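You operate a simulated robot arm through the tools that you are given. There is no shell and no other tool.

You are at the controls of a simulated robot arm. One attempt, no reset.

## Task
Turn the air on, set the oiler to 4 drips a minute, then feed the blue and yellow lines.

The check looks at the end state, three seconds after you hand in, the way a careful person would. Anything else that was tipped, shoved, dropped, spilled or broken makes it a failure.

## Robot
A 6-joint arm with a two-finger parallel gripper, fixed in place. Base frame: the origin is on the floor under the middle of its stand, x ahead of it, y to its left, z up. Readings come in m, degrees, newtons and seconds.
It reaches about 1.347 m from its shoulder. Its first joint turns from -166.0 to 166.0 degrees. Payload 3.91 kg.
The tool frame sits at the grasp point between the pads (the TCP): z along the fingers, y along the line on which they close. The tips reach 0.03 m beyond it. Largest opening 0.11 m; finger width 0.02, thickness 0.01; the body of the gripper, 0.048 by 0.112 m, starts 0.055 m behind the TCP.
Orientation is that of the tool frame in the base frame, as a unit quaternion [w, x, y, z]. With the fingers straight down and closing along the base's y, the tool's x points along the base's -x, its y along +y and its z along -z.

## Interface
- The arm moves only by the tool drive_tool. Its argument "plan" is a list of rows, each a list of 7 numbers: the shift along the tool's x, y, z in m, then the turn, a rotation vector about the tool's x, y, z in degrees, then the gripper command, from -1 (shut) to 1 (fully open), values between in proportion. In form: [[tx, ty, tz, wx, wy, wz, claw], ...]. A call has 1 to 20 rows; each row shifts and turns the commanded pose from where the row before left it, along the tool's axes as they then stand. Each row takes 0.2 s and may step no farther than 0.05 m and 8.6 degrees from the row before; otherwise, or with a gripper value out of range, the whole call is refused. A pose out of reach is approached as far as the arm can. The call stops where the force on the tool passes 40 N (or 10 N more than at its start, if that is more) or the arm is blocked; 0.2 s more then pass. The fingers move at their own pace (about 0.108 m/s each) and stop on an object; they squeeze with about 39 N. The grip force told is the motor's: it shows also when the fingers shut on nothing. Time passes only in rows, and 0.2 s behind the last, so rows that do not move let the fingers close. The reply holds the time, the measured pose of the TCP, the force on the tool along the base axes, the opening and the grip force, in the units named above and with some noise, with the torque about the TCP (base axes, N m) and any sound that the robot's microphone picked up, and new pictures: "show" is both (left out), scene, wrist or none.
- Cameras (640 x 400 px; columns grow to the right, rows downward): "scene" is fixed at [0.0508, 0.649, 1.4653]; the picture's right is [-0.60, -0.80, 0.00], its down [-0.30, 0.23, -0.93] and it looks along [0.74, -0.56, -0.38] (base axes); focal length 363 px, centre (320, 200). "wrist" rides on the gripper at [0.072, 0.017, -0.103] in the tool frame; the picture's right is [-0.23, 0.97, 0.00], its down [-0.76, -0.18, -0.62] and it looks along [-0.61, -0.14, 0.78] (tool axes); focal length 222 px, centre (320, 200). There is no depth. A picture from a camera that has moved, and an enlarged one, comes with that camera's place and axes in the base frame and with its lens.
- enlarge(camera, box): a new picture of the part [left, top, right, bottom] of that camera's present view, enlarged. The clock stands still meanwhile.
- sign_off(): hands the job in; it is judged then, once.

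Places have to be worked out from the pictures, the camera data and where the tool is seen. Open the gripper and draw the arm clear of the work before you hand the job in, unless the task says otherwise.

The tools are called after "Request:" by a JSON object that holds its "method" and its "body". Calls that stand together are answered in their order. drive_tool: Moves the arm, as the interface text tells. Its arguments: {"type":"object","properties":{"plan":{"type":"array"},"show":{"type":"string","enum":["both","scene","wrist","none"]}},"required":["plan"]} The other tools are called the same way: enlarge (camera, box) takes an enlarged picture of a part of a camera's view; sign_off () hands the job in.

At the start:

```text
time_s: 0.0
ee_pos: [0.6078, -0.1574, 1.212]
orientation: [0.0, 0.0, 1.0, 0.0]
force: [0.5, 0.4, -0.7]
moment: [0.04, 0.01, 0.0]
gripper_width: 0.11
finger_force: 0.1
```

scene: 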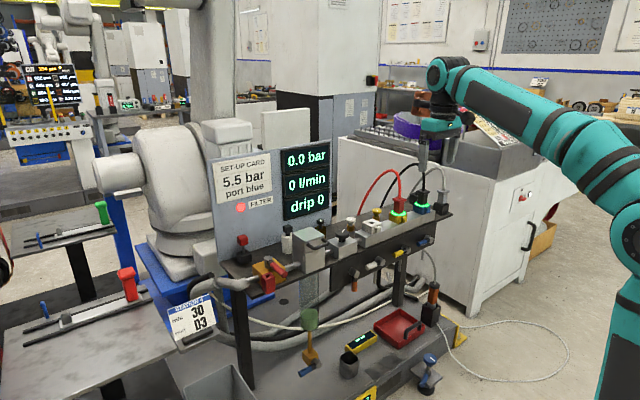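
wrist: 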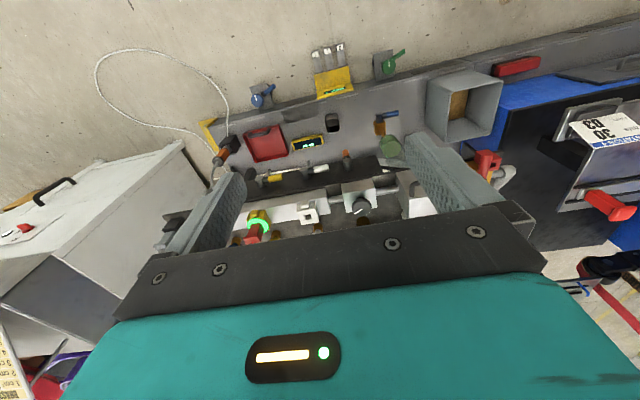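

The pictures show a pneumatic panel with a set-up card, displays, valves and ports. I'll enlarge several parts to understand it before moving.

Request:
{"method": "enlarge", "body": {"camera": "scene", "box": [200, 130, 350, 225]}}

Request:
{"method": "enlarge", "body": {"camera": "scene", "box": [220, 200, 340, 300]}}

Request:
{"method": "enlarge", "body": {"camera": "scene", "box": [320, 160, 460, 280]}}

Request:
{"method": "enlarge", "body": {"camera": "scene", "box": [280, 270, 470, 400]}}

Request:
{"method": "enlarge", "body": {"camera": "wrist", "box": [180, 120, 440, 250]}}

```text
4.21 times, centred on (275, 178) of scene
camera zoom: at [0.0508, 0.649, 1.4653], right [-0.6, -0.8, 0.0], down [-0.3, 0.23, -0.93], along [0.74, -0.56, -0.38], focal length 1528 px, centre (510, 295)
```

zoom: 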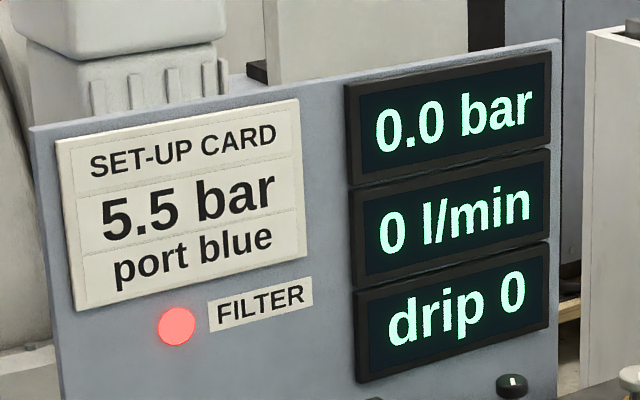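

```text
4.00 times, centred on (280, 250) of scene
camera zoom: at [0.0508, 0.649, 1.4653], right [-0.6, -0.8, 0.0], down [-0.3, 0.23, -0.93], along [0.74, -0.56, -0.38], focal length 1452 px, centre (480, 0)
```

zoom: 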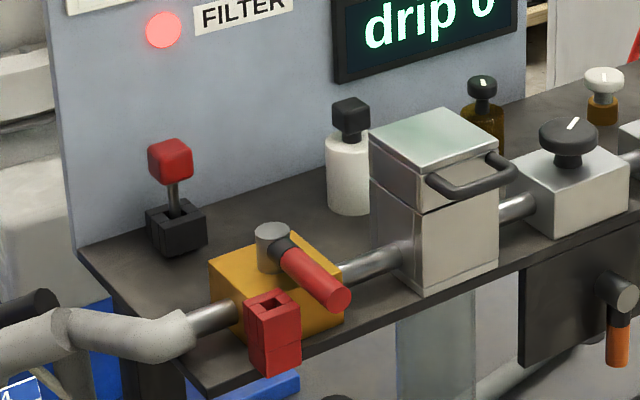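

```text
3.33 times, centred on (390, 220) of scene
camera zoom: at [0.0508, 0.649, 1.4653], right [-0.6, -0.8, 0.0], down [-0.3, 0.23, -0.93], along [0.74, -0.56, -0.38], focal length 1210 px, centre (87, 133)
```

zoom: 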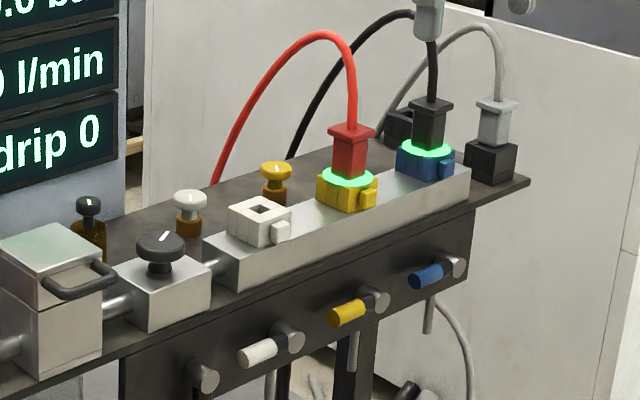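

```text
3.08 times, centred on (375, 335) of scene
camera zoom: at [0.0508, 0.649, 1.4653], right [-0.6, -0.8, 0.0], down [-0.3, 0.23, -0.93], along [0.74, -0.56, -0.38], focal length 1117 px, centre (151, -215)
```

zoom: 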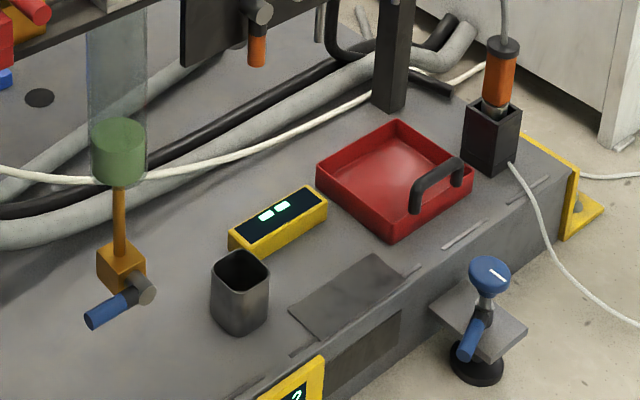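

```text
2.46 times, centred on (310, 185) of wrist
camera zoom: at [0.5343, -0.1422, 1.3142], right [0.23, 0.97, 0.0], down [0.76, -0.18, 0.62], along [0.61, -0.14, -0.78], focal length 547 px, centre (345, 237)
```

zoom: 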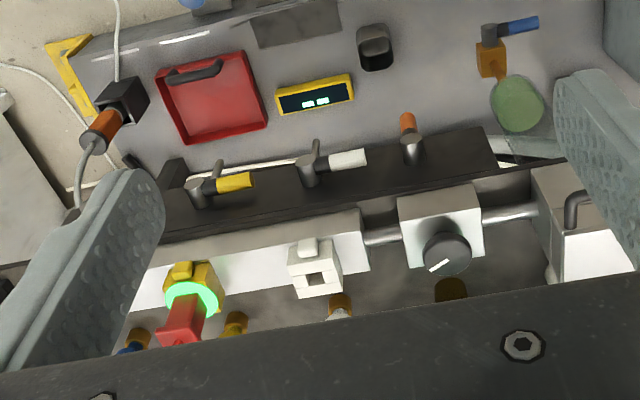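

The panel runs along base y at about x≈0.93, z≈0.86: the main valve is near y≈0.2, the regulator near y≈-0.12, and the ports are at y≈-0.26 and beyond. I'll pull back, shift left and tilt the wrist camera up for a closer look at the valve end.

Request:
{"method": "drive_tool", "body": {"plan": [[0.02, 0.042, 0.008, 0, 0, 0, 0], [0.02, 0.042, 0.008, 0, 0, 0, 0], [0.02, 0.042, 0.008, 0, 0, 0, 0], [0.02, 0.042, 0.008, 0, 0, 0, 0], [0.02, 0.042, 0.008, 0, 0, 0, 0], [0.02, 0.042, 0.008, 0, 0, 0, 0], [0, 0, 0, 0, -8.5, 0, 0], [0, 0, 0, 0, -8.5, 0, 0], [0, 0, 0, 0, -8.5, 0, 0], [0, 0, 0, 0, 0, 0, 0]]}}

```text
time_s: 2.2
ee_pos: [0.4863, 0.0942, 1.1636]
orientation: [0.222, 0.0, 0.975, -0.001]
force: [0.3, -0.1, 0.2]
moment: [0.02, 0.02, 0.02]
gripper_width: 0.0551
finger_force: 0.0
camera wrist: at [0.3764, 0.1098, 1.225], right [0.2, 0.97, 0.1], down [0.42, -0.18, 0.89], along [0.89, -0.14, -0.44], focal length 222 px, centre (320, 200)
```

scene: 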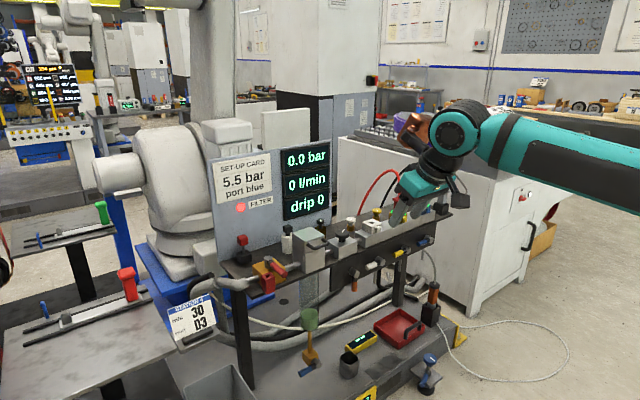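
wrist: 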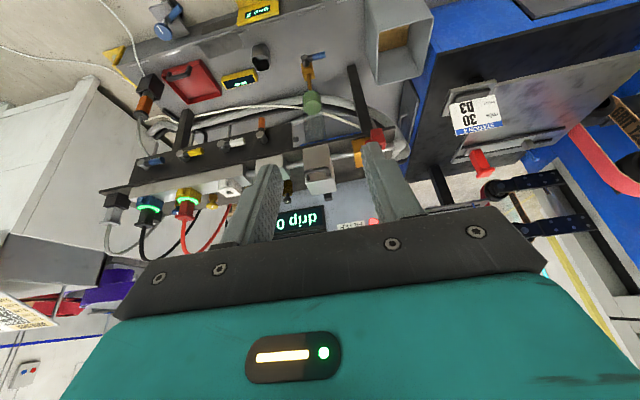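

The wrist view is now good (upside down). I'll enlarge the areas of interest.

Request:
{"method": "enlarge", "body": {"camera": "wrist", "box": [230, 110, 390, 210]}}

Request:
{"method": "enlarge", "body": {"camera": "wrist", "box": [100, 110, 260, 210]}}

Request:
{"method": "enlarge", "body": {"camera": "wrist", "box": [130, 0, 340, 130]}}

Request:
{"method": "enlarge", "body": {"camera": "wrist", "box": [330, 90, 430, 155]}}

```text
4.00 times, centred on (310, 160) of wrist
camera zoom: at [0.3764, 0.1098, 1.225], right [0.2, 0.97, 0.1], down [0.42, -0.18, 0.89], along [0.89, -0.14, -0.44], focal length 888 px, centre (360, 360)
```

zoom: 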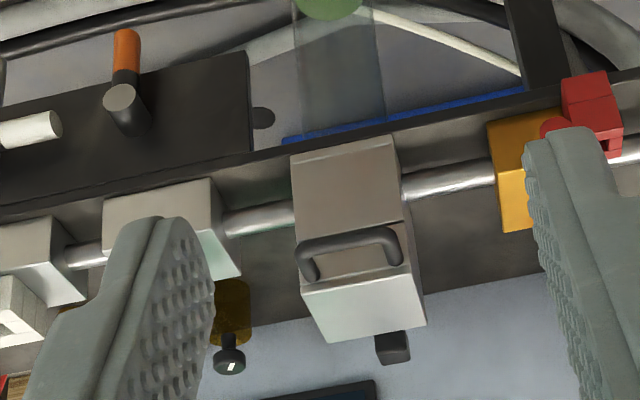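

```text
4.00 times, centred on (180, 160) of wrist
camera zoom: at [0.3764, 0.1098, 1.225], right [0.2, 0.97, 0.1], down [0.42, -0.18, 0.89], along [0.89, -0.14, -0.44], focal length 888 px, centre (880, 360)
```

zoom: 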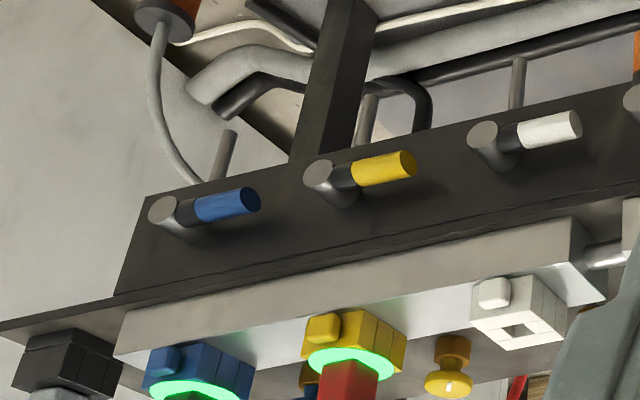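

```text
3.05 times, centred on (235, 65) of wrist
camera zoom: at [0.3764, 0.1098, 1.225], right [0.2, 0.97, 0.1], down [0.42, -0.18, 0.89], along [0.89, -0.14, -0.44], focal length 677 px, centre (579, 611)
```

zoom: 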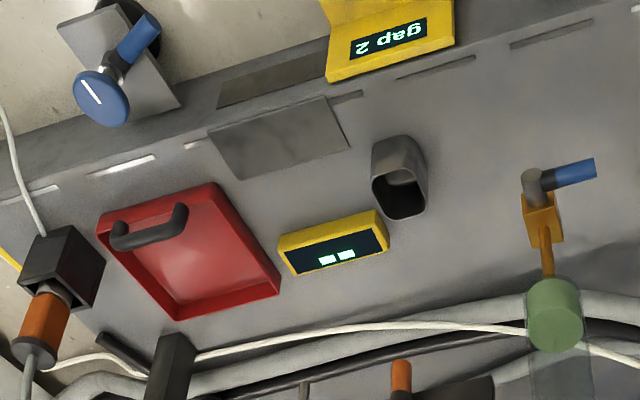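

```text
6.15 times, centred on (380, 122) of wrist
camera zoom: at [0.3764, 0.1098, 1.225], right [0.2, 0.97, 0.1], down [0.42, -0.18, 0.89], along [0.89, -0.14, -0.44], focal length 1367 px, centre (-49, 677)
```

zoom: 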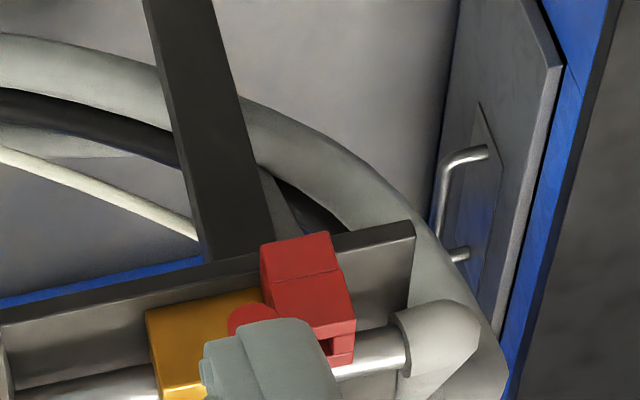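

The levers for the white, yellow and blue lines sit horizontal on the front plate and the orange one hangs down. I'll open the gripper for a clear view and move nearer to the main valve at the left end.

Request:
{"method": "drive_tool", "body": {"plan": [[-0.018, 0.035, 0.0123, 0, 0, 0, 1], [-0.018, 0.035, 0.0123, 0, 0, 0, 1], [-0.018, 0.035, 0.0123, 0, 0, 0, 1], [0, 0, 0, 0, 0, 0, 1]], "show": "wrist"}}

Request:
{"method": "enlarge", "body": {"camera": "wrist", "box": [240, 90, 420, 205]}}

```text
time_s: 3.2
ee_pos: [0.5504, 0.1993, 1.1537]
orientation: [0.221, 0.001, 0.975, 0.0]
force: [-0.1, 0.0, -0.4]
moment: [-0.04, 0.02, -0.05]
gripper_width: 0.1099
finger_force: 0.1
camera wrist: at [0.441, 0.2154, 1.2148], right [0.21, 0.97, 0.1], down [0.42, -0.18, 0.89], along [0.88, -0.14, -0.44], focal length 222 px, centre (320, 200)
```

wrist: 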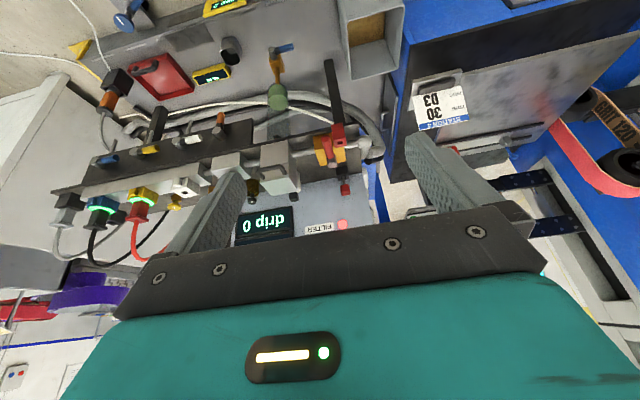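

```text
3.48 times, centred on (330, 148) of wrist
camera zoom: at [0.441, 0.2154, 1.2148], right [0.21, 0.97, 0.1], down [0.42, -0.18, 0.89], along [0.88, -0.14, -0.44], focal length 773 px, centre (285, 383)
```

zoom: 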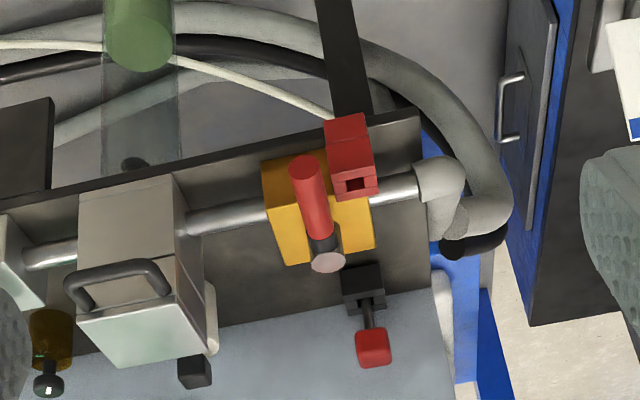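

The red lever on the yellow main valve points toward the robot, square to the pipe, so it is closed; its pivot is about (0.945, 0.179) and its tip about (0.851, 0.18, 0.848). Next I'll look at the regulator, oiler and port area from above.

Request:
{"method": "drive_tool", "body": {"plan": [[0, 0, 0, 0, 8.5, 0, 1], [0, 0, 0, 0, 8.5, 0, 1], [0, 0, 0, 0, 8.5, 0, 1], [-0.0278, -0.0356, -0.002, 0, 0, 0, 1], [-0.0278, -0.0356, -0.002, 0, 0, 0, 1], [-0.0278, -0.0356, -0.002, 0, 0, 0, 1], [-0.0278, -0.0356, -0.002, 0, 0, 0, 1], [-0.0278, -0.0356, -0.002, 0, 0, 0, 1], [-0.0278, -0.0356, -0.002, 0, 0, 0, 1], [-0.0278, -0.0356, -0.002, 0, 0, 0, 1], [-0.0278, -0.0356, -0.002, 0, 0, 0, 1], [-0.0278, -0.0356, -0.002, 0, 0, 0, 1], [0, 0, 0, 0, 0, 0, 1]], "show": "both"}}

Request:
{"method": "enlarge", "body": {"camera": "wrist", "box": [160, 80, 330, 210]}}

Request:
{"method": "enlarge", "body": {"camera": "wrist", "box": [320, 80, 490, 210]}}

```text
time_s: 6.0
ee_pos: [0.8027, -0.1225, 1.1722]
orientation: [0.0, 0.0, 1.0, 0.0]
force: [-1.1, -0.1, 0.8]
moment: [0.04, 0.01, -0.01]
gripper_width: 0.1102
finger_force: 0.2
camera wrist: at [0.7304, -0.1061, 1.2748], right [0.23, 0.97, 0.0], down [0.76, -0.18, 0.62], along [0.61, -0.14, -0.78], focal length 222 px, centre (320, 200)
```

scene: 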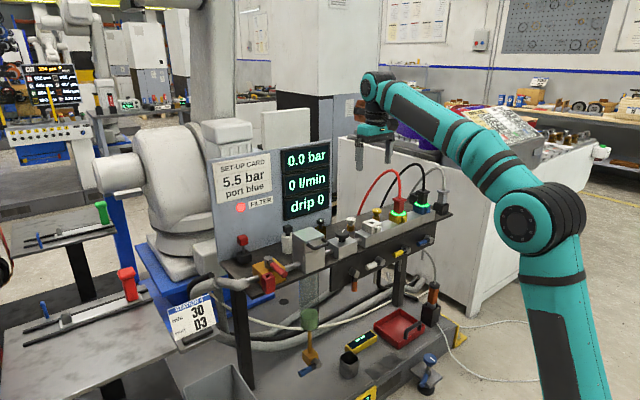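
wrist: 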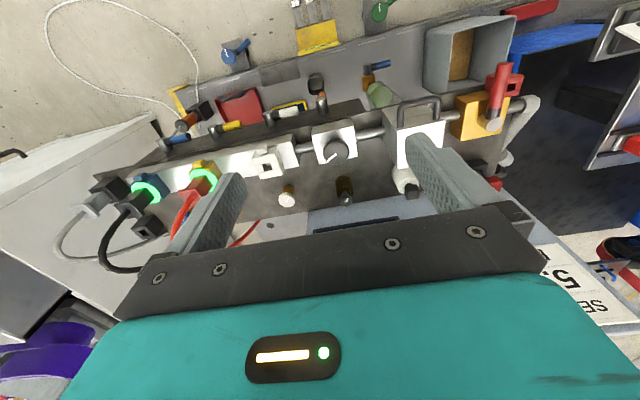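

```text
3.08 times, centred on (245, 145) of wrist
camera zoom: at [0.7304, -0.1061, 1.2748], right [0.23, 0.97, 0.0], down [0.76, -0.18, 0.62], along [0.61, -0.14, -0.78], focal length 684 px, centre (551, 369)
```

zoom: 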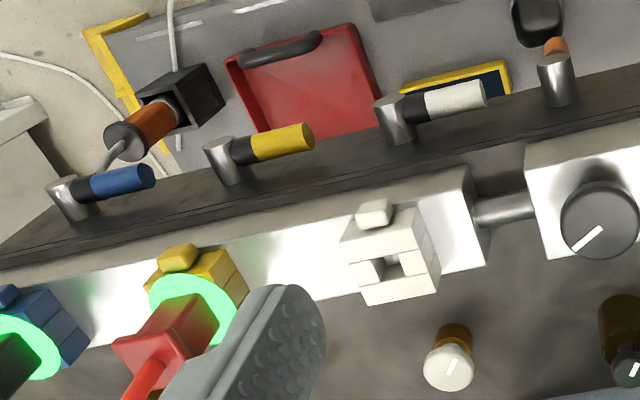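

```text
3.08 times, centred on (405, 145) of wrist
camera zoom: at [0.7304, -0.1061, 1.2748], right [0.23, 0.97, 0.0], down [0.76, -0.18, 0.62], along [0.61, -0.14, -0.78], focal length 684 px, centre (58, 369)
```

zoom: 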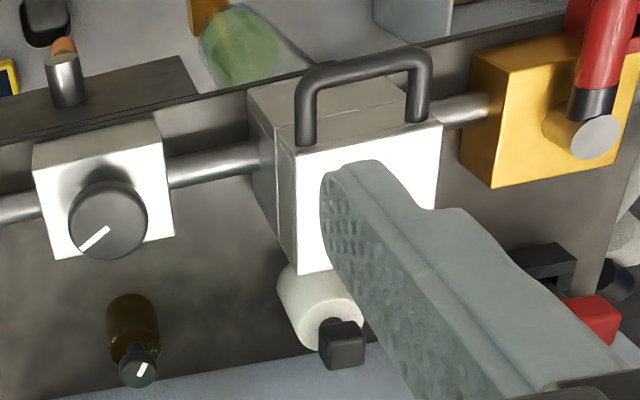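

The marks on the regulator knob and on the black oiler knob (amber bottle) are visible, and the line levers turn on short shafts that stick out toward the robot. Now I'll check the clearances around the main valve lever from above.

Request:
{"method": "drive_tool", "body": {"plan": [[0.0119, 0.0375, 0.0103, 0, 0, 0, 1], [0.0119, 0.0375, 0.0103, 0, 0, 0, 1], [0.0119, 0.0375, 0.0103, 0, 0, 0, 1], [0.0119, 0.0375, 0.0103, 0, 0, 0, 1], [0.0119, 0.0375, 0.0103, 0, 0, 0, 1], [0.0119, 0.0375, 0.0103, 0, 0, 0, 1], [0.0119, 0.0375, 0.0103, 0, 0, 0, 1], [0, 0, 0, 0, 0, 0, 1]], "show": "wrist"}}

Request:
{"method": "enlarge", "body": {"camera": "wrist", "box": [260, 110, 420, 215]}}

```text
time_s: 7.8
ee_pos: [0.7181, 0.1399, 1.1008]
orientation: [0.0, 0.0, 1.0, 0.0]
force: [0.3, -1.2, 0.1]
moment: [0.0, 0.0, 0.01]
gripper_width: 0.11
finger_force: 0.1
camera wrist: at [0.6463, 0.1565, 1.2028], right [0.23, 0.97, 0.0], down [0.76, -0.18, 0.62], along [0.61, -0.14, -0.78], focal length 222 px, centre (320, 200)
```

wrist: 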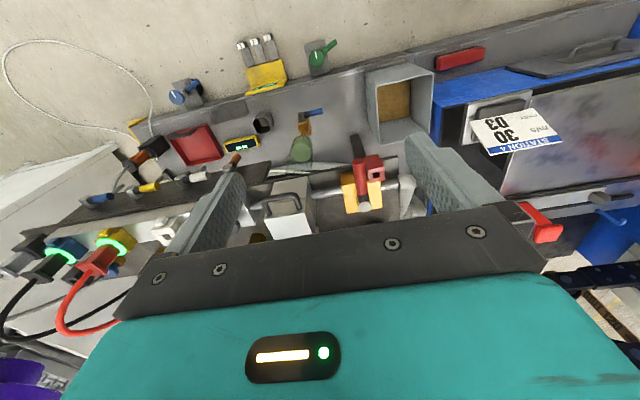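

```text
3.81 times, centred on (340, 162) of wrist
camera zoom: at [0.6463, 0.1565, 1.2028], right [0.23, 0.97, 0.0], down [0.76, -0.18, 0.62], along [0.61, -0.14, -0.78], focal length 846 px, centre (244, 343)
```

zoom: 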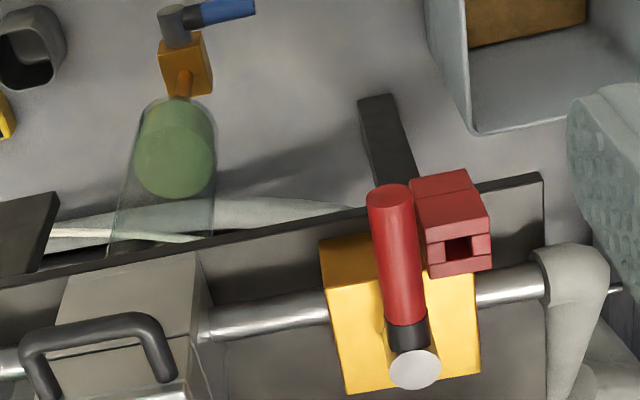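

The lever tip sits at x≈0.851, clear in front of the red lock block (front face x≈0.888). I'll close the fingers and come down just to the +y side of the lever tip, at tips z≈0.843.

Request:
{"method": "drive_tool", "body": {"plan": [[-0.03475, 0.018, 0.025, 0, 0, 0, -1], [-0.03475, 0.018, 0.025, 0, 0, 0, -1], [-0.03475, 0.018, 0.025, 0, 0, 0, -1], [-0.03475, 0.018, 0.025, 0, 0, 0, -1], [0, 0, 0.04, 0, 0, 0, -1], [0, 0, 0.04, 0, 0, 0, -1], [0, 0, 0.02, 0, 0, 0, -1], [0, 0, 0, 0, 0, 0, -1]]}}

Request:
{"method": "enlarge", "body": {"camera": "scene", "box": [220, 200, 340, 300]}}

Request:
{"method": "enlarge", "body": {"camera": "wrist", "box": [240, 120, 400, 225]}}

```text
time_s: 9.6
ee_pos: [0.8583, 0.2132, 0.9008]
orientation: [0.0, 0.0, 1.0, 0.0]
force: [-0.4, -0.1, -0.2]
moment: [-0.01, 0.02, 0.0]
gripper_width: 0.0001
finger_force: 37.2
camera wrist: at [0.7856, 0.2294, 1.002], right [0.23, 0.97, 0.0], down [0.76, -0.18, 0.62], along [0.61, -0.14, -0.78], focal length 222 px, centre (320, 200)
```

scene: 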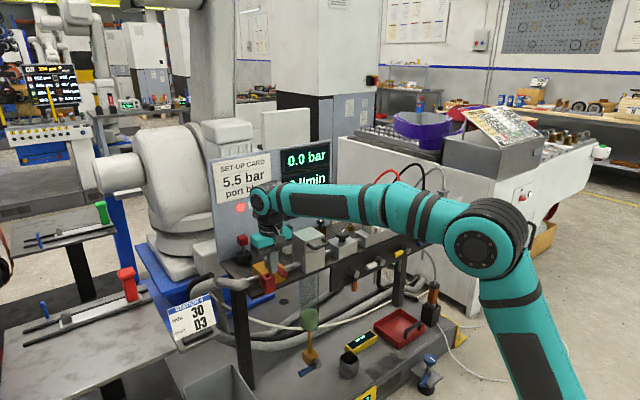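
wrist: 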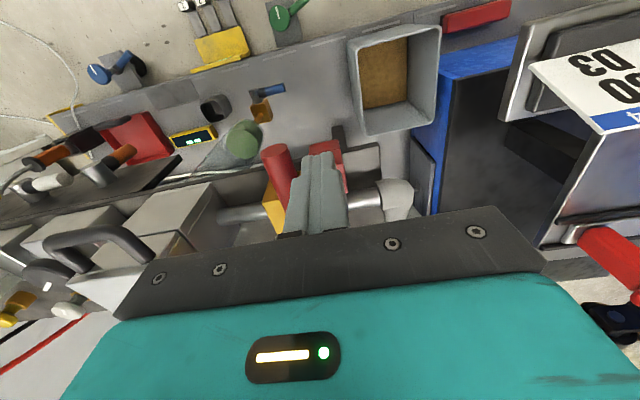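

```text
4.00 times, centred on (280, 250) of scene
camera zoom: at [0.0508, 0.649, 1.4653], right [-0.6, -0.8, 0.0], down [-0.3, 0.23, -0.93], along [0.74, -0.56, -0.38], focal length 1452 px, centre (480, 0)
```

zoom: 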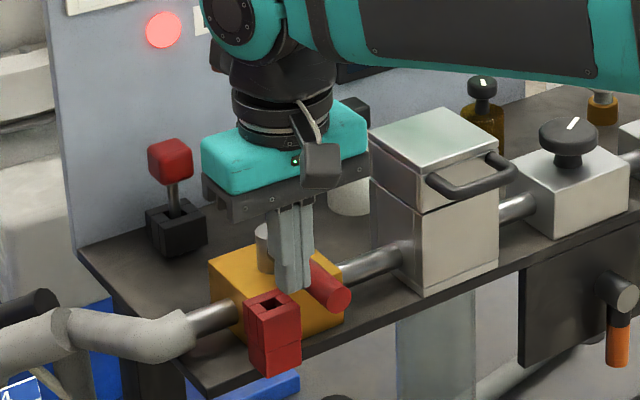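

```text
3.81 times, centred on (320, 172) of wrist
camera zoom: at [0.7856, 0.2294, 1.002], right [0.23, 0.97, 0.0], down [0.76, -0.18, 0.62], along [0.61, -0.14, -0.78], focal length 846 px, centre (320, 305)
```

zoom: 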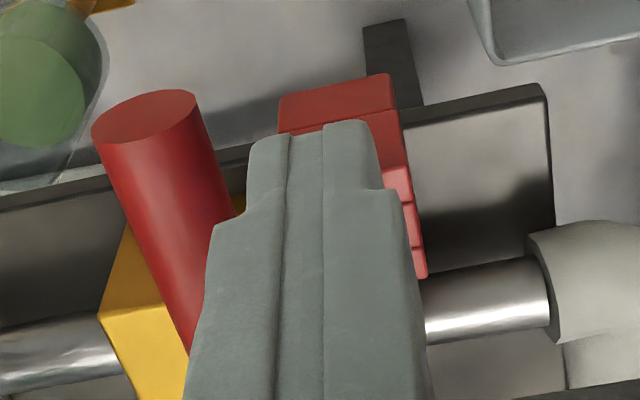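

The fingers are in the gap beside the lever tip, about 12 mm clear of the block's front. I'll go down 28 mm and sweep the lever along its arc toward -y until it lies in line with the pipe.

Request:
{"method": "drive_tool", "body": {"plan": [[0.0015, 0, 0.028, 0, 0, 0, -1], [-0.003, -0.013, 0, 0, 0, 0, -1], [0, -0.0205, 0, 0, 0, 0, -1], [-0.0049, -0.02, 0, 0, 0, 0, -1], [-0.0105, -0.0178, 0, 0, 0, 0, -1], [0, 0, 0, 0, 0, 0, -1]]}}

Request:
{"method": "enlarge", "body": {"camera": "scene", "box": [220, 200, 340, 300]}}

```text
time_s: 10.4
ee_pos: [0.8582, 0.1978, 0.8704]
orientation: [0.001, -0.004, 1.0, 0.003]
force: [1.5, 42.0, 0.0]
moment: [0.86, -0.04, 0.19]
gripper_width: 0.0
finger_force: 37.6
stopped in row 3: the force on the tool passed its limit at 53 N (the readings are from after the stop); the commanded pose is now the measured one
camera wrist: at [0.786, 0.2123, 0.9733], right [0.22, 0.98, 0.01], down [0.76, -0.18, 0.62], along [0.61, -0.13, -0.78], focal length 222 px, centre (320, 200)
```

scene: 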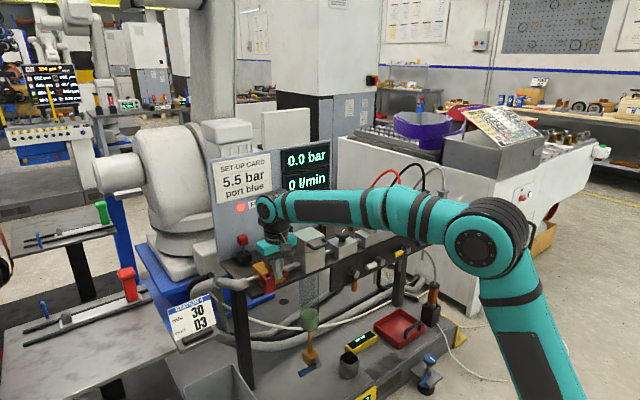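
wrist: 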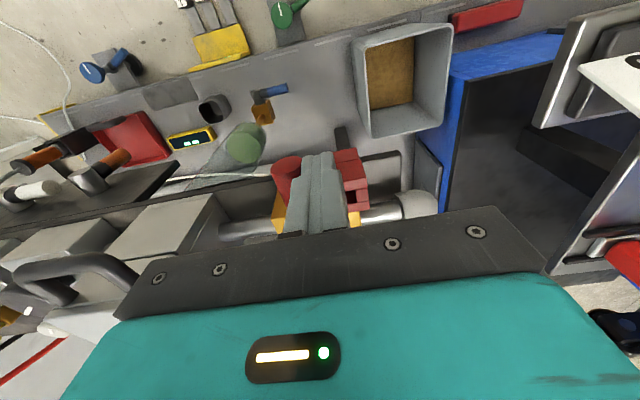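

```text
4.00 times, centred on (280, 250) of scene
camera zoom: at [0.0508, 0.649, 1.4653], right [-0.6, -0.8, 0.0], down [-0.3, 0.23, -0.93], along [0.74, -0.56, -0.38], focal length 1452 px, centre (480, 0)
```

zoom: 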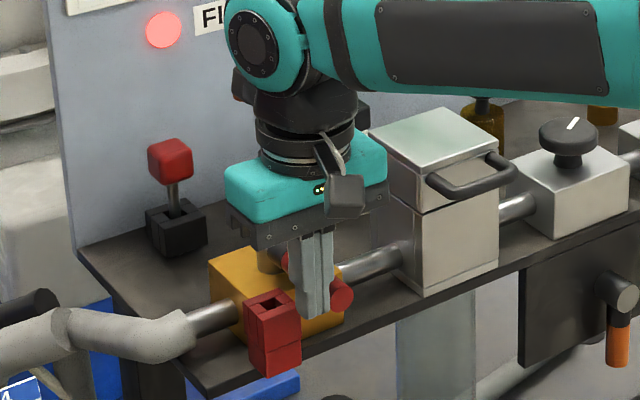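

The lever held firm at about 50 N in that direction, so it does not open toward -y. The red block's top is just below the lever's underside, so the lever can swing over it toward +y; I'll back off, lift over to the other side and try gently that way.

Request:
{"method": "drive_tool", "body": {"plan": [[0, 0.015, 0, 0, 0, 0, -1], [0, 0, -0.04, 0, 0, 0, -1], [0.002, -0.035, 0, 0, 0, 0, -1], [0, -0.035, 0, 0, 0, 0, -1], [0, 0, 0.032, 0, 0, 0, -1], [0, 0, 0, 0, 0, 0, -1]]}}

Request:
{"method": "enlarge", "body": {"camera": "scene", "box": [220, 200, 340, 300]}}

Request:
{"method": "enlarge", "body": {"camera": "wrist", "box": [260, 110, 440, 225]}}

```text
time_s: 11.8
ee_pos: [0.8577, 0.1381, 0.8805]
orientation: [0.001, -0.002, 1.0, 0.004]
force: [0.5, 0.1, -0.1]
moment: [-0.01, -0.03, 0.0]
gripper_width: 0.0
finger_force: 37.4
camera wrist: at [0.785, 0.1526, 0.9815], right [0.22, 0.97, 0.0], down [0.76, -0.18, 0.62], along [0.61, -0.14, -0.78], focal length 222 px, centre (320, 200)
```

scene: 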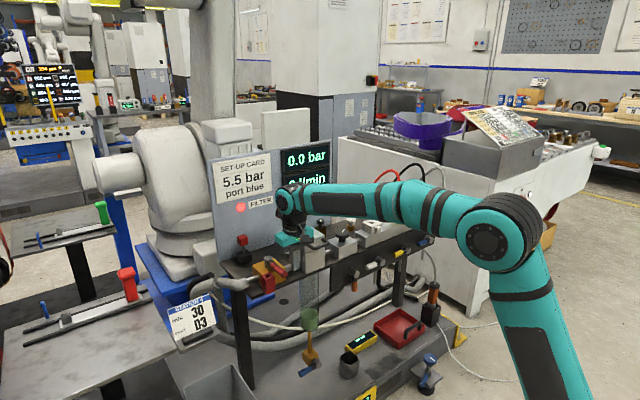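
wrist: 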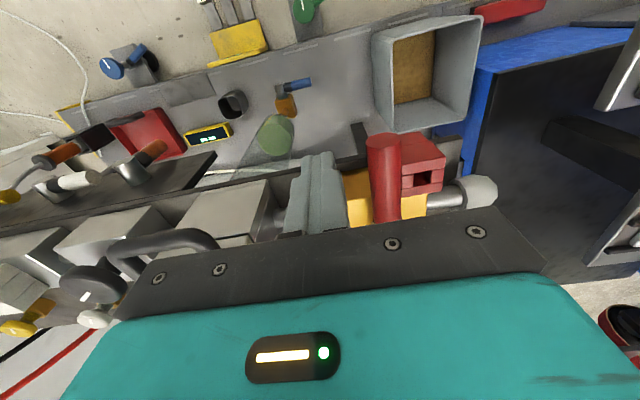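

```text
4.00 times, centred on (280, 250) of scene
camera zoom: at [0.0508, 0.649, 1.4653], right [-0.6, -0.8, 0.0], down [-0.3, 0.23, -0.93], along [0.74, -0.56, -0.38], focal length 1452 px, centre (480, 0)
```

zoom: 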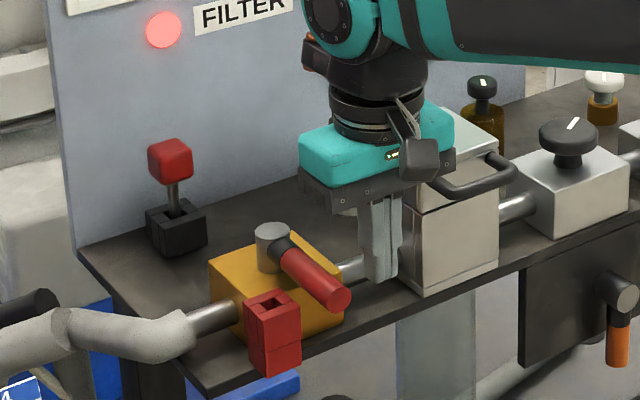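

```text
3.48 times, centred on (350, 168) of wrist
camera zoom: at [0.785, 0.1526, 0.9815], right [0.22, 0.97, 0.0], down [0.76, -0.18, 0.62], along [0.61, -0.14, -0.78], focal length 773 px, centre (216, 313)
```

zoom: 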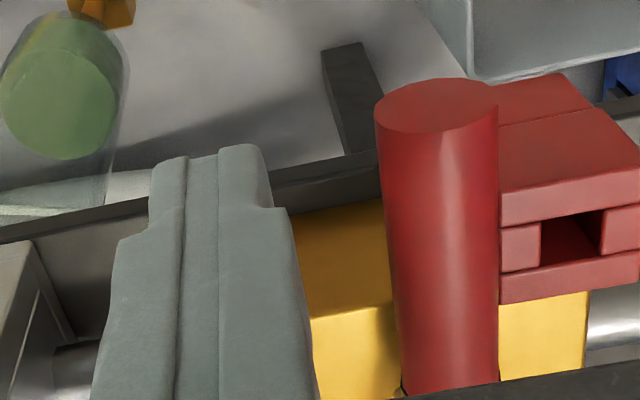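

The lever is still in its closed position, and triangulation puts the red block's top at about z 0.831, some 8 mm below the lever. I'll push from the -y side toward +y.

Request:
{"method": "drive_tool", "body": {"plan": [[-0.002, 0.014, 0.006, 0, 0, 0, -1], [0, 0.01, 0, 0, 0, 0, -1], [0, 0.0085, 0, 0, 0, 0, -1], [0, 0.009, 0, 0, 0, 0, -1], [-0.0049, 0.02, 0, 0, 0, 0, -1], [0, 0, 0, 0, 0, 0, -1]]}}

Request:
{"method": "enlarge", "body": {"camera": "scene", "box": [220, 200, 340, 300]}}

```text
time_s: 13.2
ee_pos: [0.8618, 0.1985, 0.8727]
orientation: [0.001, -0.002, 1.0, 0.002]
force: [-0.2, 0.4, -0.3]
moment: [0.01, -0.02, -0.01]
gripper_width: 0.0001
finger_force: 37.9
camera wrist: at [0.791, 0.2142, 0.9758], right [0.22, 0.97, 0.01], down [0.76, -0.18, 0.62], along [0.61, -0.14, -0.78], focal length 222 px, centre (320, 200)
```

scene: 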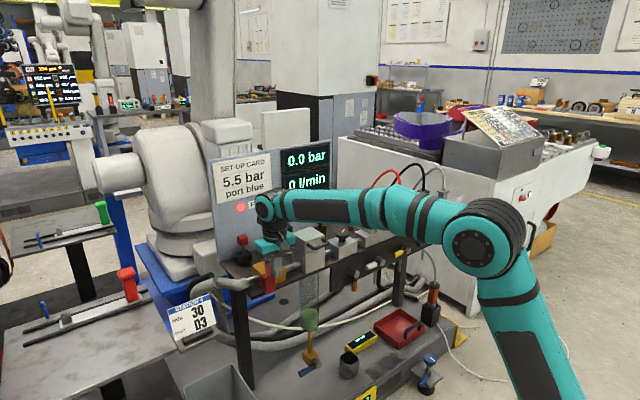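
wrist: 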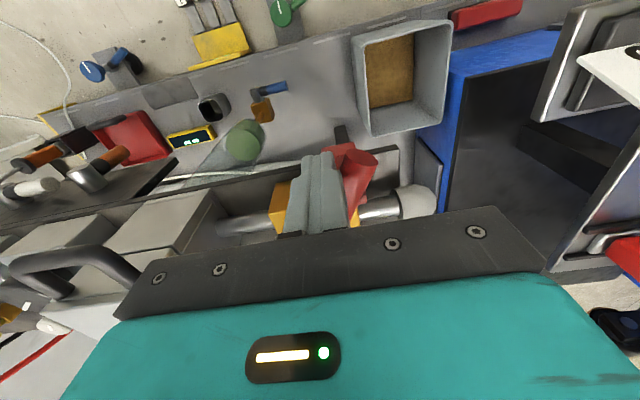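

```text
4.00 times, centred on (280, 250) of scene
camera zoom: at [0.0508, 0.649, 1.4653], right [-0.6, -0.8, 0.0], down [-0.3, 0.23, -0.93], along [0.74, -0.56, -0.38], focal length 1452 px, centre (480, 0)
```

zoom: 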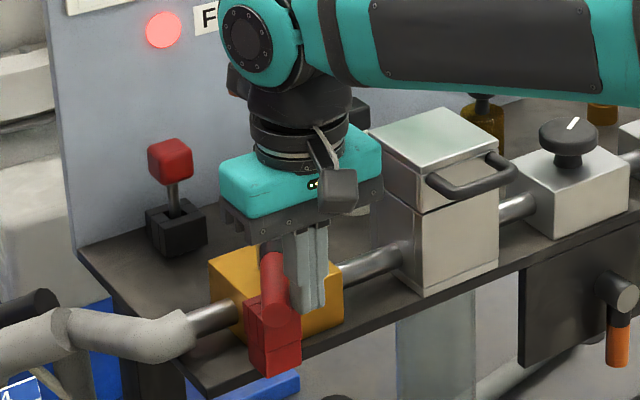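

The lever swings freely toward +y, passing over the block. I'll carry on along the arc to the fully open position.

Request:
{"method": "drive_tool", "body": {"plan": [[-0.0125, 0.0185, 0, 0, 0, 0, -1], [-0.0151, 0.0133, 0, 0, 0, 0, -1], [-0.0179, 0.0087, 0, 0, 0, 0, -1], [-0.0191, 0.0022, 0, 0, 0, 0, -1], [-0.004, 0, 0, 0, 0, 0, -1], [0, 0, 0, 0, 0, 0, -1]]}}

Request:
{"method": "enlarge", "body": {"camera": "scene", "box": [220, 200, 340, 300]}}

```text
time_s: 14.6
ee_pos: [0.929, 0.2423, 0.8747]
orientation: [-0.002, -0.002, 1.0, 0.002]
force: [-34.2, -2.8, 3.0]
moment: [-0.07, 0.8, -0.04]
gripper_width: 0.0
finger_force: 38.3
stopped in row 6: the force on the tool passed its limit at 45 N (the readings are from after the stop); the commanded pose is now the measured one
camera wrist: at [0.8581, 0.2579, 0.9767], right [0.22, 0.97, 0.0], down [0.77, -0.18, 0.62], along [0.6, -0.14, -0.79], focal length 222 px, centre (320, 200)
```

scene: 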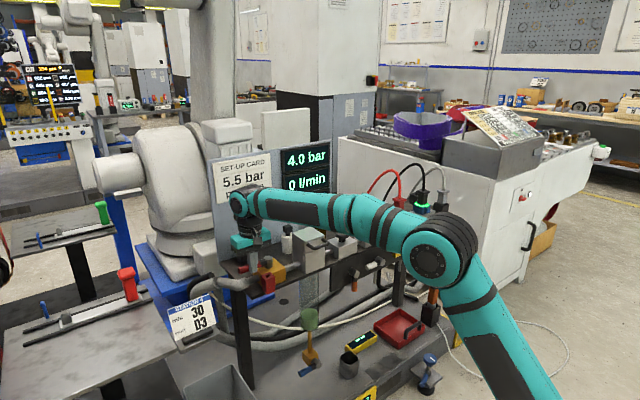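
wrist: 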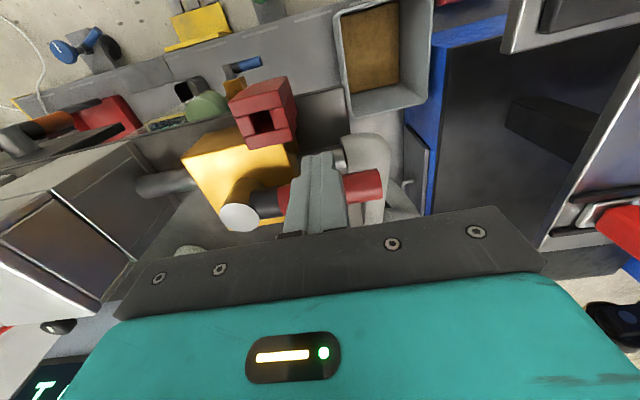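

```text
4.00 times, centred on (280, 250) of scene
camera zoom: at [0.0508, 0.649, 1.4653], right [-0.6, -0.8, 0.0], down [-0.3, 0.23, -0.93], along [0.74, -0.56, -0.38], focal length 1452 px, centre (480, 0)
```

zoom: 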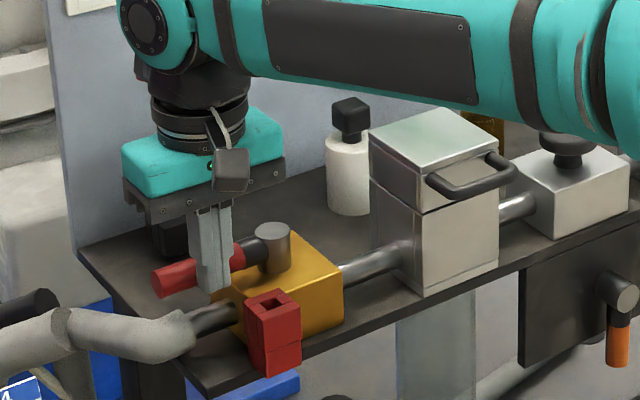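

The valve is now in line with the pipe and the display shows 4.0 bar at 0 l/min. I'll back off from the lever and rise clear to read the displays.

Request:
{"method": "drive_tool", "body": {"plan": [[0.025, 0, 0, 0, 0, 0, -1], [0, 0, -0.045, 0, 0, 0, -1], [0.01, 0, -0.045, 0, 0, 0, -1], [0.03, 0, -0.035, 0, 0, 0, 0], [0.04, 0, -0.03, 0, 0, 0, 1], [0.045, 0, -0.02, 0, 0, 0, 1], [0.045, 0, -0.02, 0, 0, 0, 1], [0, 0, 0, 0, 0, 0, 1], [0, 0, 0, 0, 0, 0, 1]]}}

Request:
{"method": "enlarge", "body": {"camera": "scene", "box": [200, 130, 350, 225]}}

Request:
{"method": "enlarge", "body": {"camera": "scene", "box": [320, 160, 460, 280]}}

Request:
{"method": "enlarge", "body": {"camera": "wrist", "box": [180, 80, 420, 220]}}

```text
time_s: 16.6
ee_pos: [0.7364, 0.2414, 1.0685]
orientation: [-0.001, -0.002, 1.0, 0.001]
force: [-0.4, 0.3, -0.8]
moment: [0.0, 0.02, -0.01]
gripper_width: 0.1101
finger_force: 0.2
camera wrist: at [0.6649, 0.2564, 1.1716], right [0.22, 0.97, 0.0], down [0.76, -0.18, 0.62], along [0.6, -0.14, -0.78], focal length 222 px, centre (320, 200)
```

scene: 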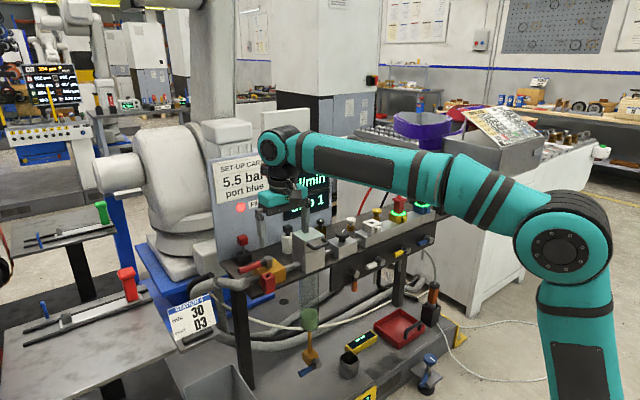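
wrist: 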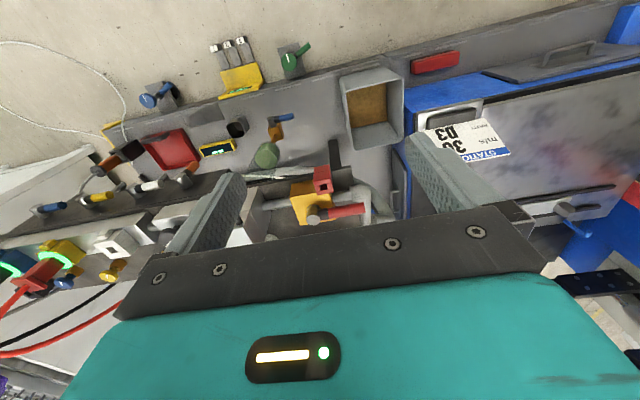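

```text
4.21 times, centred on (275, 178) of scene
camera zoom: at [0.0508, 0.649, 1.4653], right [-0.6, -0.8, 0.0], down [-0.3, 0.23, -0.93], along [0.74, -0.56, -0.38], focal length 1528 px, centre (510, 295)
```

zoom: 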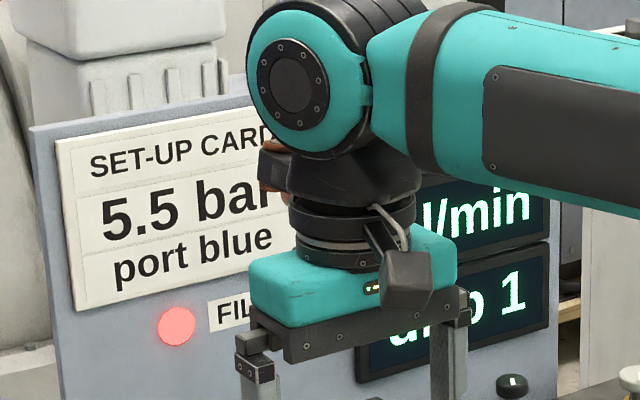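

```text
3.33 times, centred on (390, 220) of scene
camera zoom: at [0.0508, 0.649, 1.4653], right [-0.6, -0.8, 0.0], down [-0.3, 0.23, -0.93], along [0.74, -0.56, -0.38], focal length 1210 px, centre (87, 133)
```

zoom: 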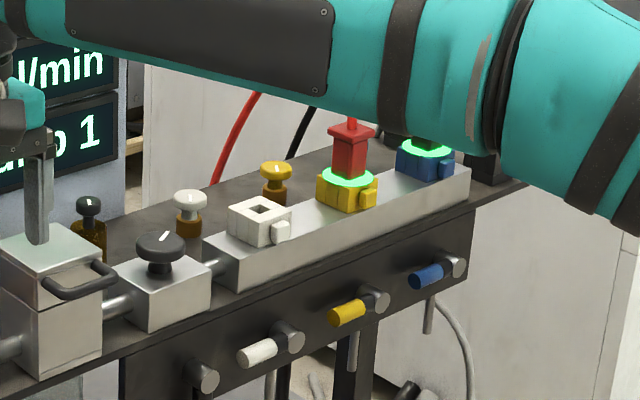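

```text
2.67 times, centred on (300, 150) of wrist
camera zoom: at [0.6649, 0.2564, 1.1716], right [0.22, 0.97, 0.0], down [0.76, -0.18, 0.62], along [0.6, -0.14, -0.78], focal length 592 px, centre (373, 333)
```

zoom: 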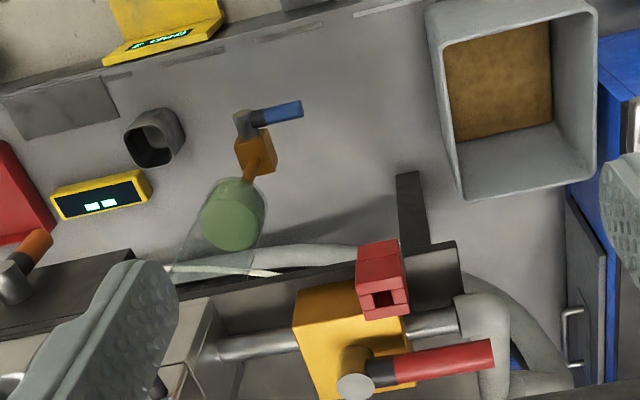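

With the air on the oiler now reads "drip 1". I'll move above the black oiler knob on the amber bottle to locate it accurately and read its mark.

Request:
{"method": "drive_tool", "body": {"plan": [[-0.0182, -0.039, -0.0057, 0, 0, 0, 1], [-0.0182, -0.039, -0.0057, 0, 0, 0, 1], [-0.0182, -0.039, -0.0057, 0, 0, 0, 1], [-0.0182, -0.039, -0.0057, 0, 0, 0, 1], [-0.0182, -0.039, -0.0057, 0, 0, 0, 1], [-0.0182, -0.039, -0.0057, 0, 0, 0, 1], [-0.0182, -0.039, -0.0057, 0, 0, 0, 1], [-0.0182, -0.039, -0.0057, 0, 0, 0, 1], [-0.0182, -0.039, -0.0057, 0, 0, 0, 1], [0, 0, 0, 0, 0, 0, 1]]}}

Request:
{"method": "enlarge", "body": {"camera": "wrist", "box": [250, 110, 400, 215]}}

Request:
{"method": "enlarge", "body": {"camera": "scene", "box": [250, 130, 400, 260]}}

```text
time_s: 18.8
ee_pos: [0.9029, -0.109, 1.1172]
orientation: [-0.002, -0.002, 1.0, 0.002]
force: [0.1, -0.2, -1.2]
moment: [0.02, 0.01, -0.03]
gripper_width: 0.11
finger_force: 0.1
camera wrist: at [0.8315, -0.0951, 1.22], right [0.22, 0.97, 0.0], down [0.76, -0.18, 0.62], along [0.6, -0.14, -0.78], focal length 222 px, centre (320, 200)
```

scene: 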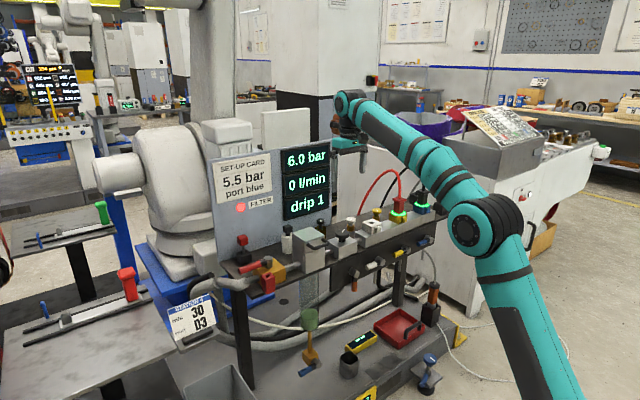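
wrist: 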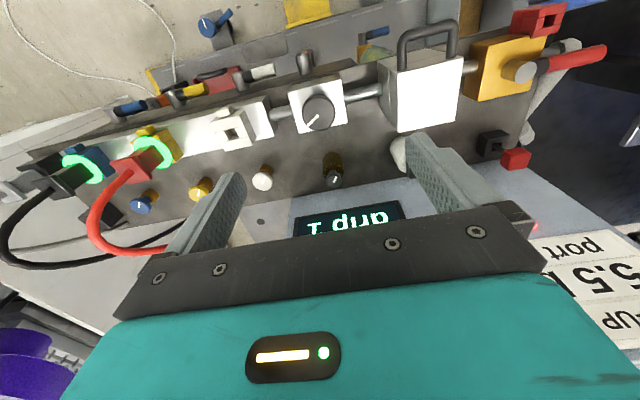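

```text
3.81 times, centred on (325, 162) of wrist
camera zoom: at [0.8315, -0.0951, 1.22], right [0.22, 0.97, 0.0], down [0.76, -0.18, 0.62], along [0.6, -0.14, -0.78], focal length 846 px, centre (301, 343)
```

zoom: 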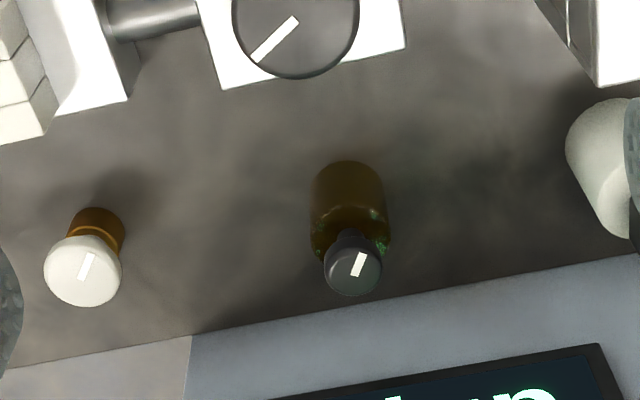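

```text
3.08 times, centred on (325, 195) of scene
camera zoom: at [0.0508, 0.649, 1.4653], right [-0.6, -0.8, 0.0], down [-0.3, 0.23, -0.93], along [0.74, -0.56, -0.38], focal length 1117 px, centre (305, 215)
```

zoom: 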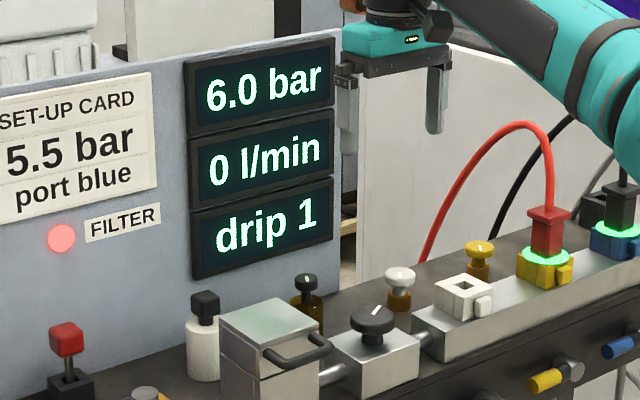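

The pressure has settled at 6.0 bar and the drip reads 1; the black oiler knob is near (1.067, -0.123, 0.86), roughly 7 cm in front of the display panel. I'll enlarge it further to read its shape and the mark's direction.

Request:
{"method": "enlarge", "body": {"camera": "scene", "box": [285, 205, 365, 265]}}

Request:
{"method": "enlarge", "body": {"camera": "wrist", "box": [310, 140, 360, 195]}}

```text
6.67 times, centred on (325, 235) of scene
camera zoom: at [0.0508, 0.649, 1.4653], right [-0.6, -0.8, 0.0], down [-0.3, 0.23, -0.93], along [0.74, -0.56, -0.38], focal length 2420 px, centre (287, -33)
```

zoom: 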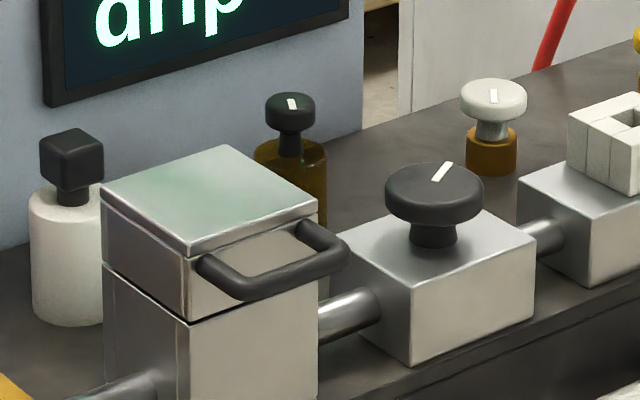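

```text
7.27 times, centred on (335, 168) of wrist
camera zoom: at [0.8315, -0.0951, 1.22], right [0.22, 0.97, 0.0], down [0.76, -0.18, 0.62], along [0.6, -0.14, -0.78], focal length 1615 px, centre (211, 436)
```

zoom: 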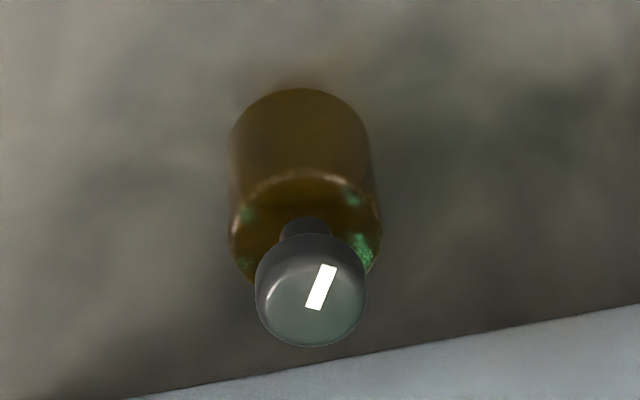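

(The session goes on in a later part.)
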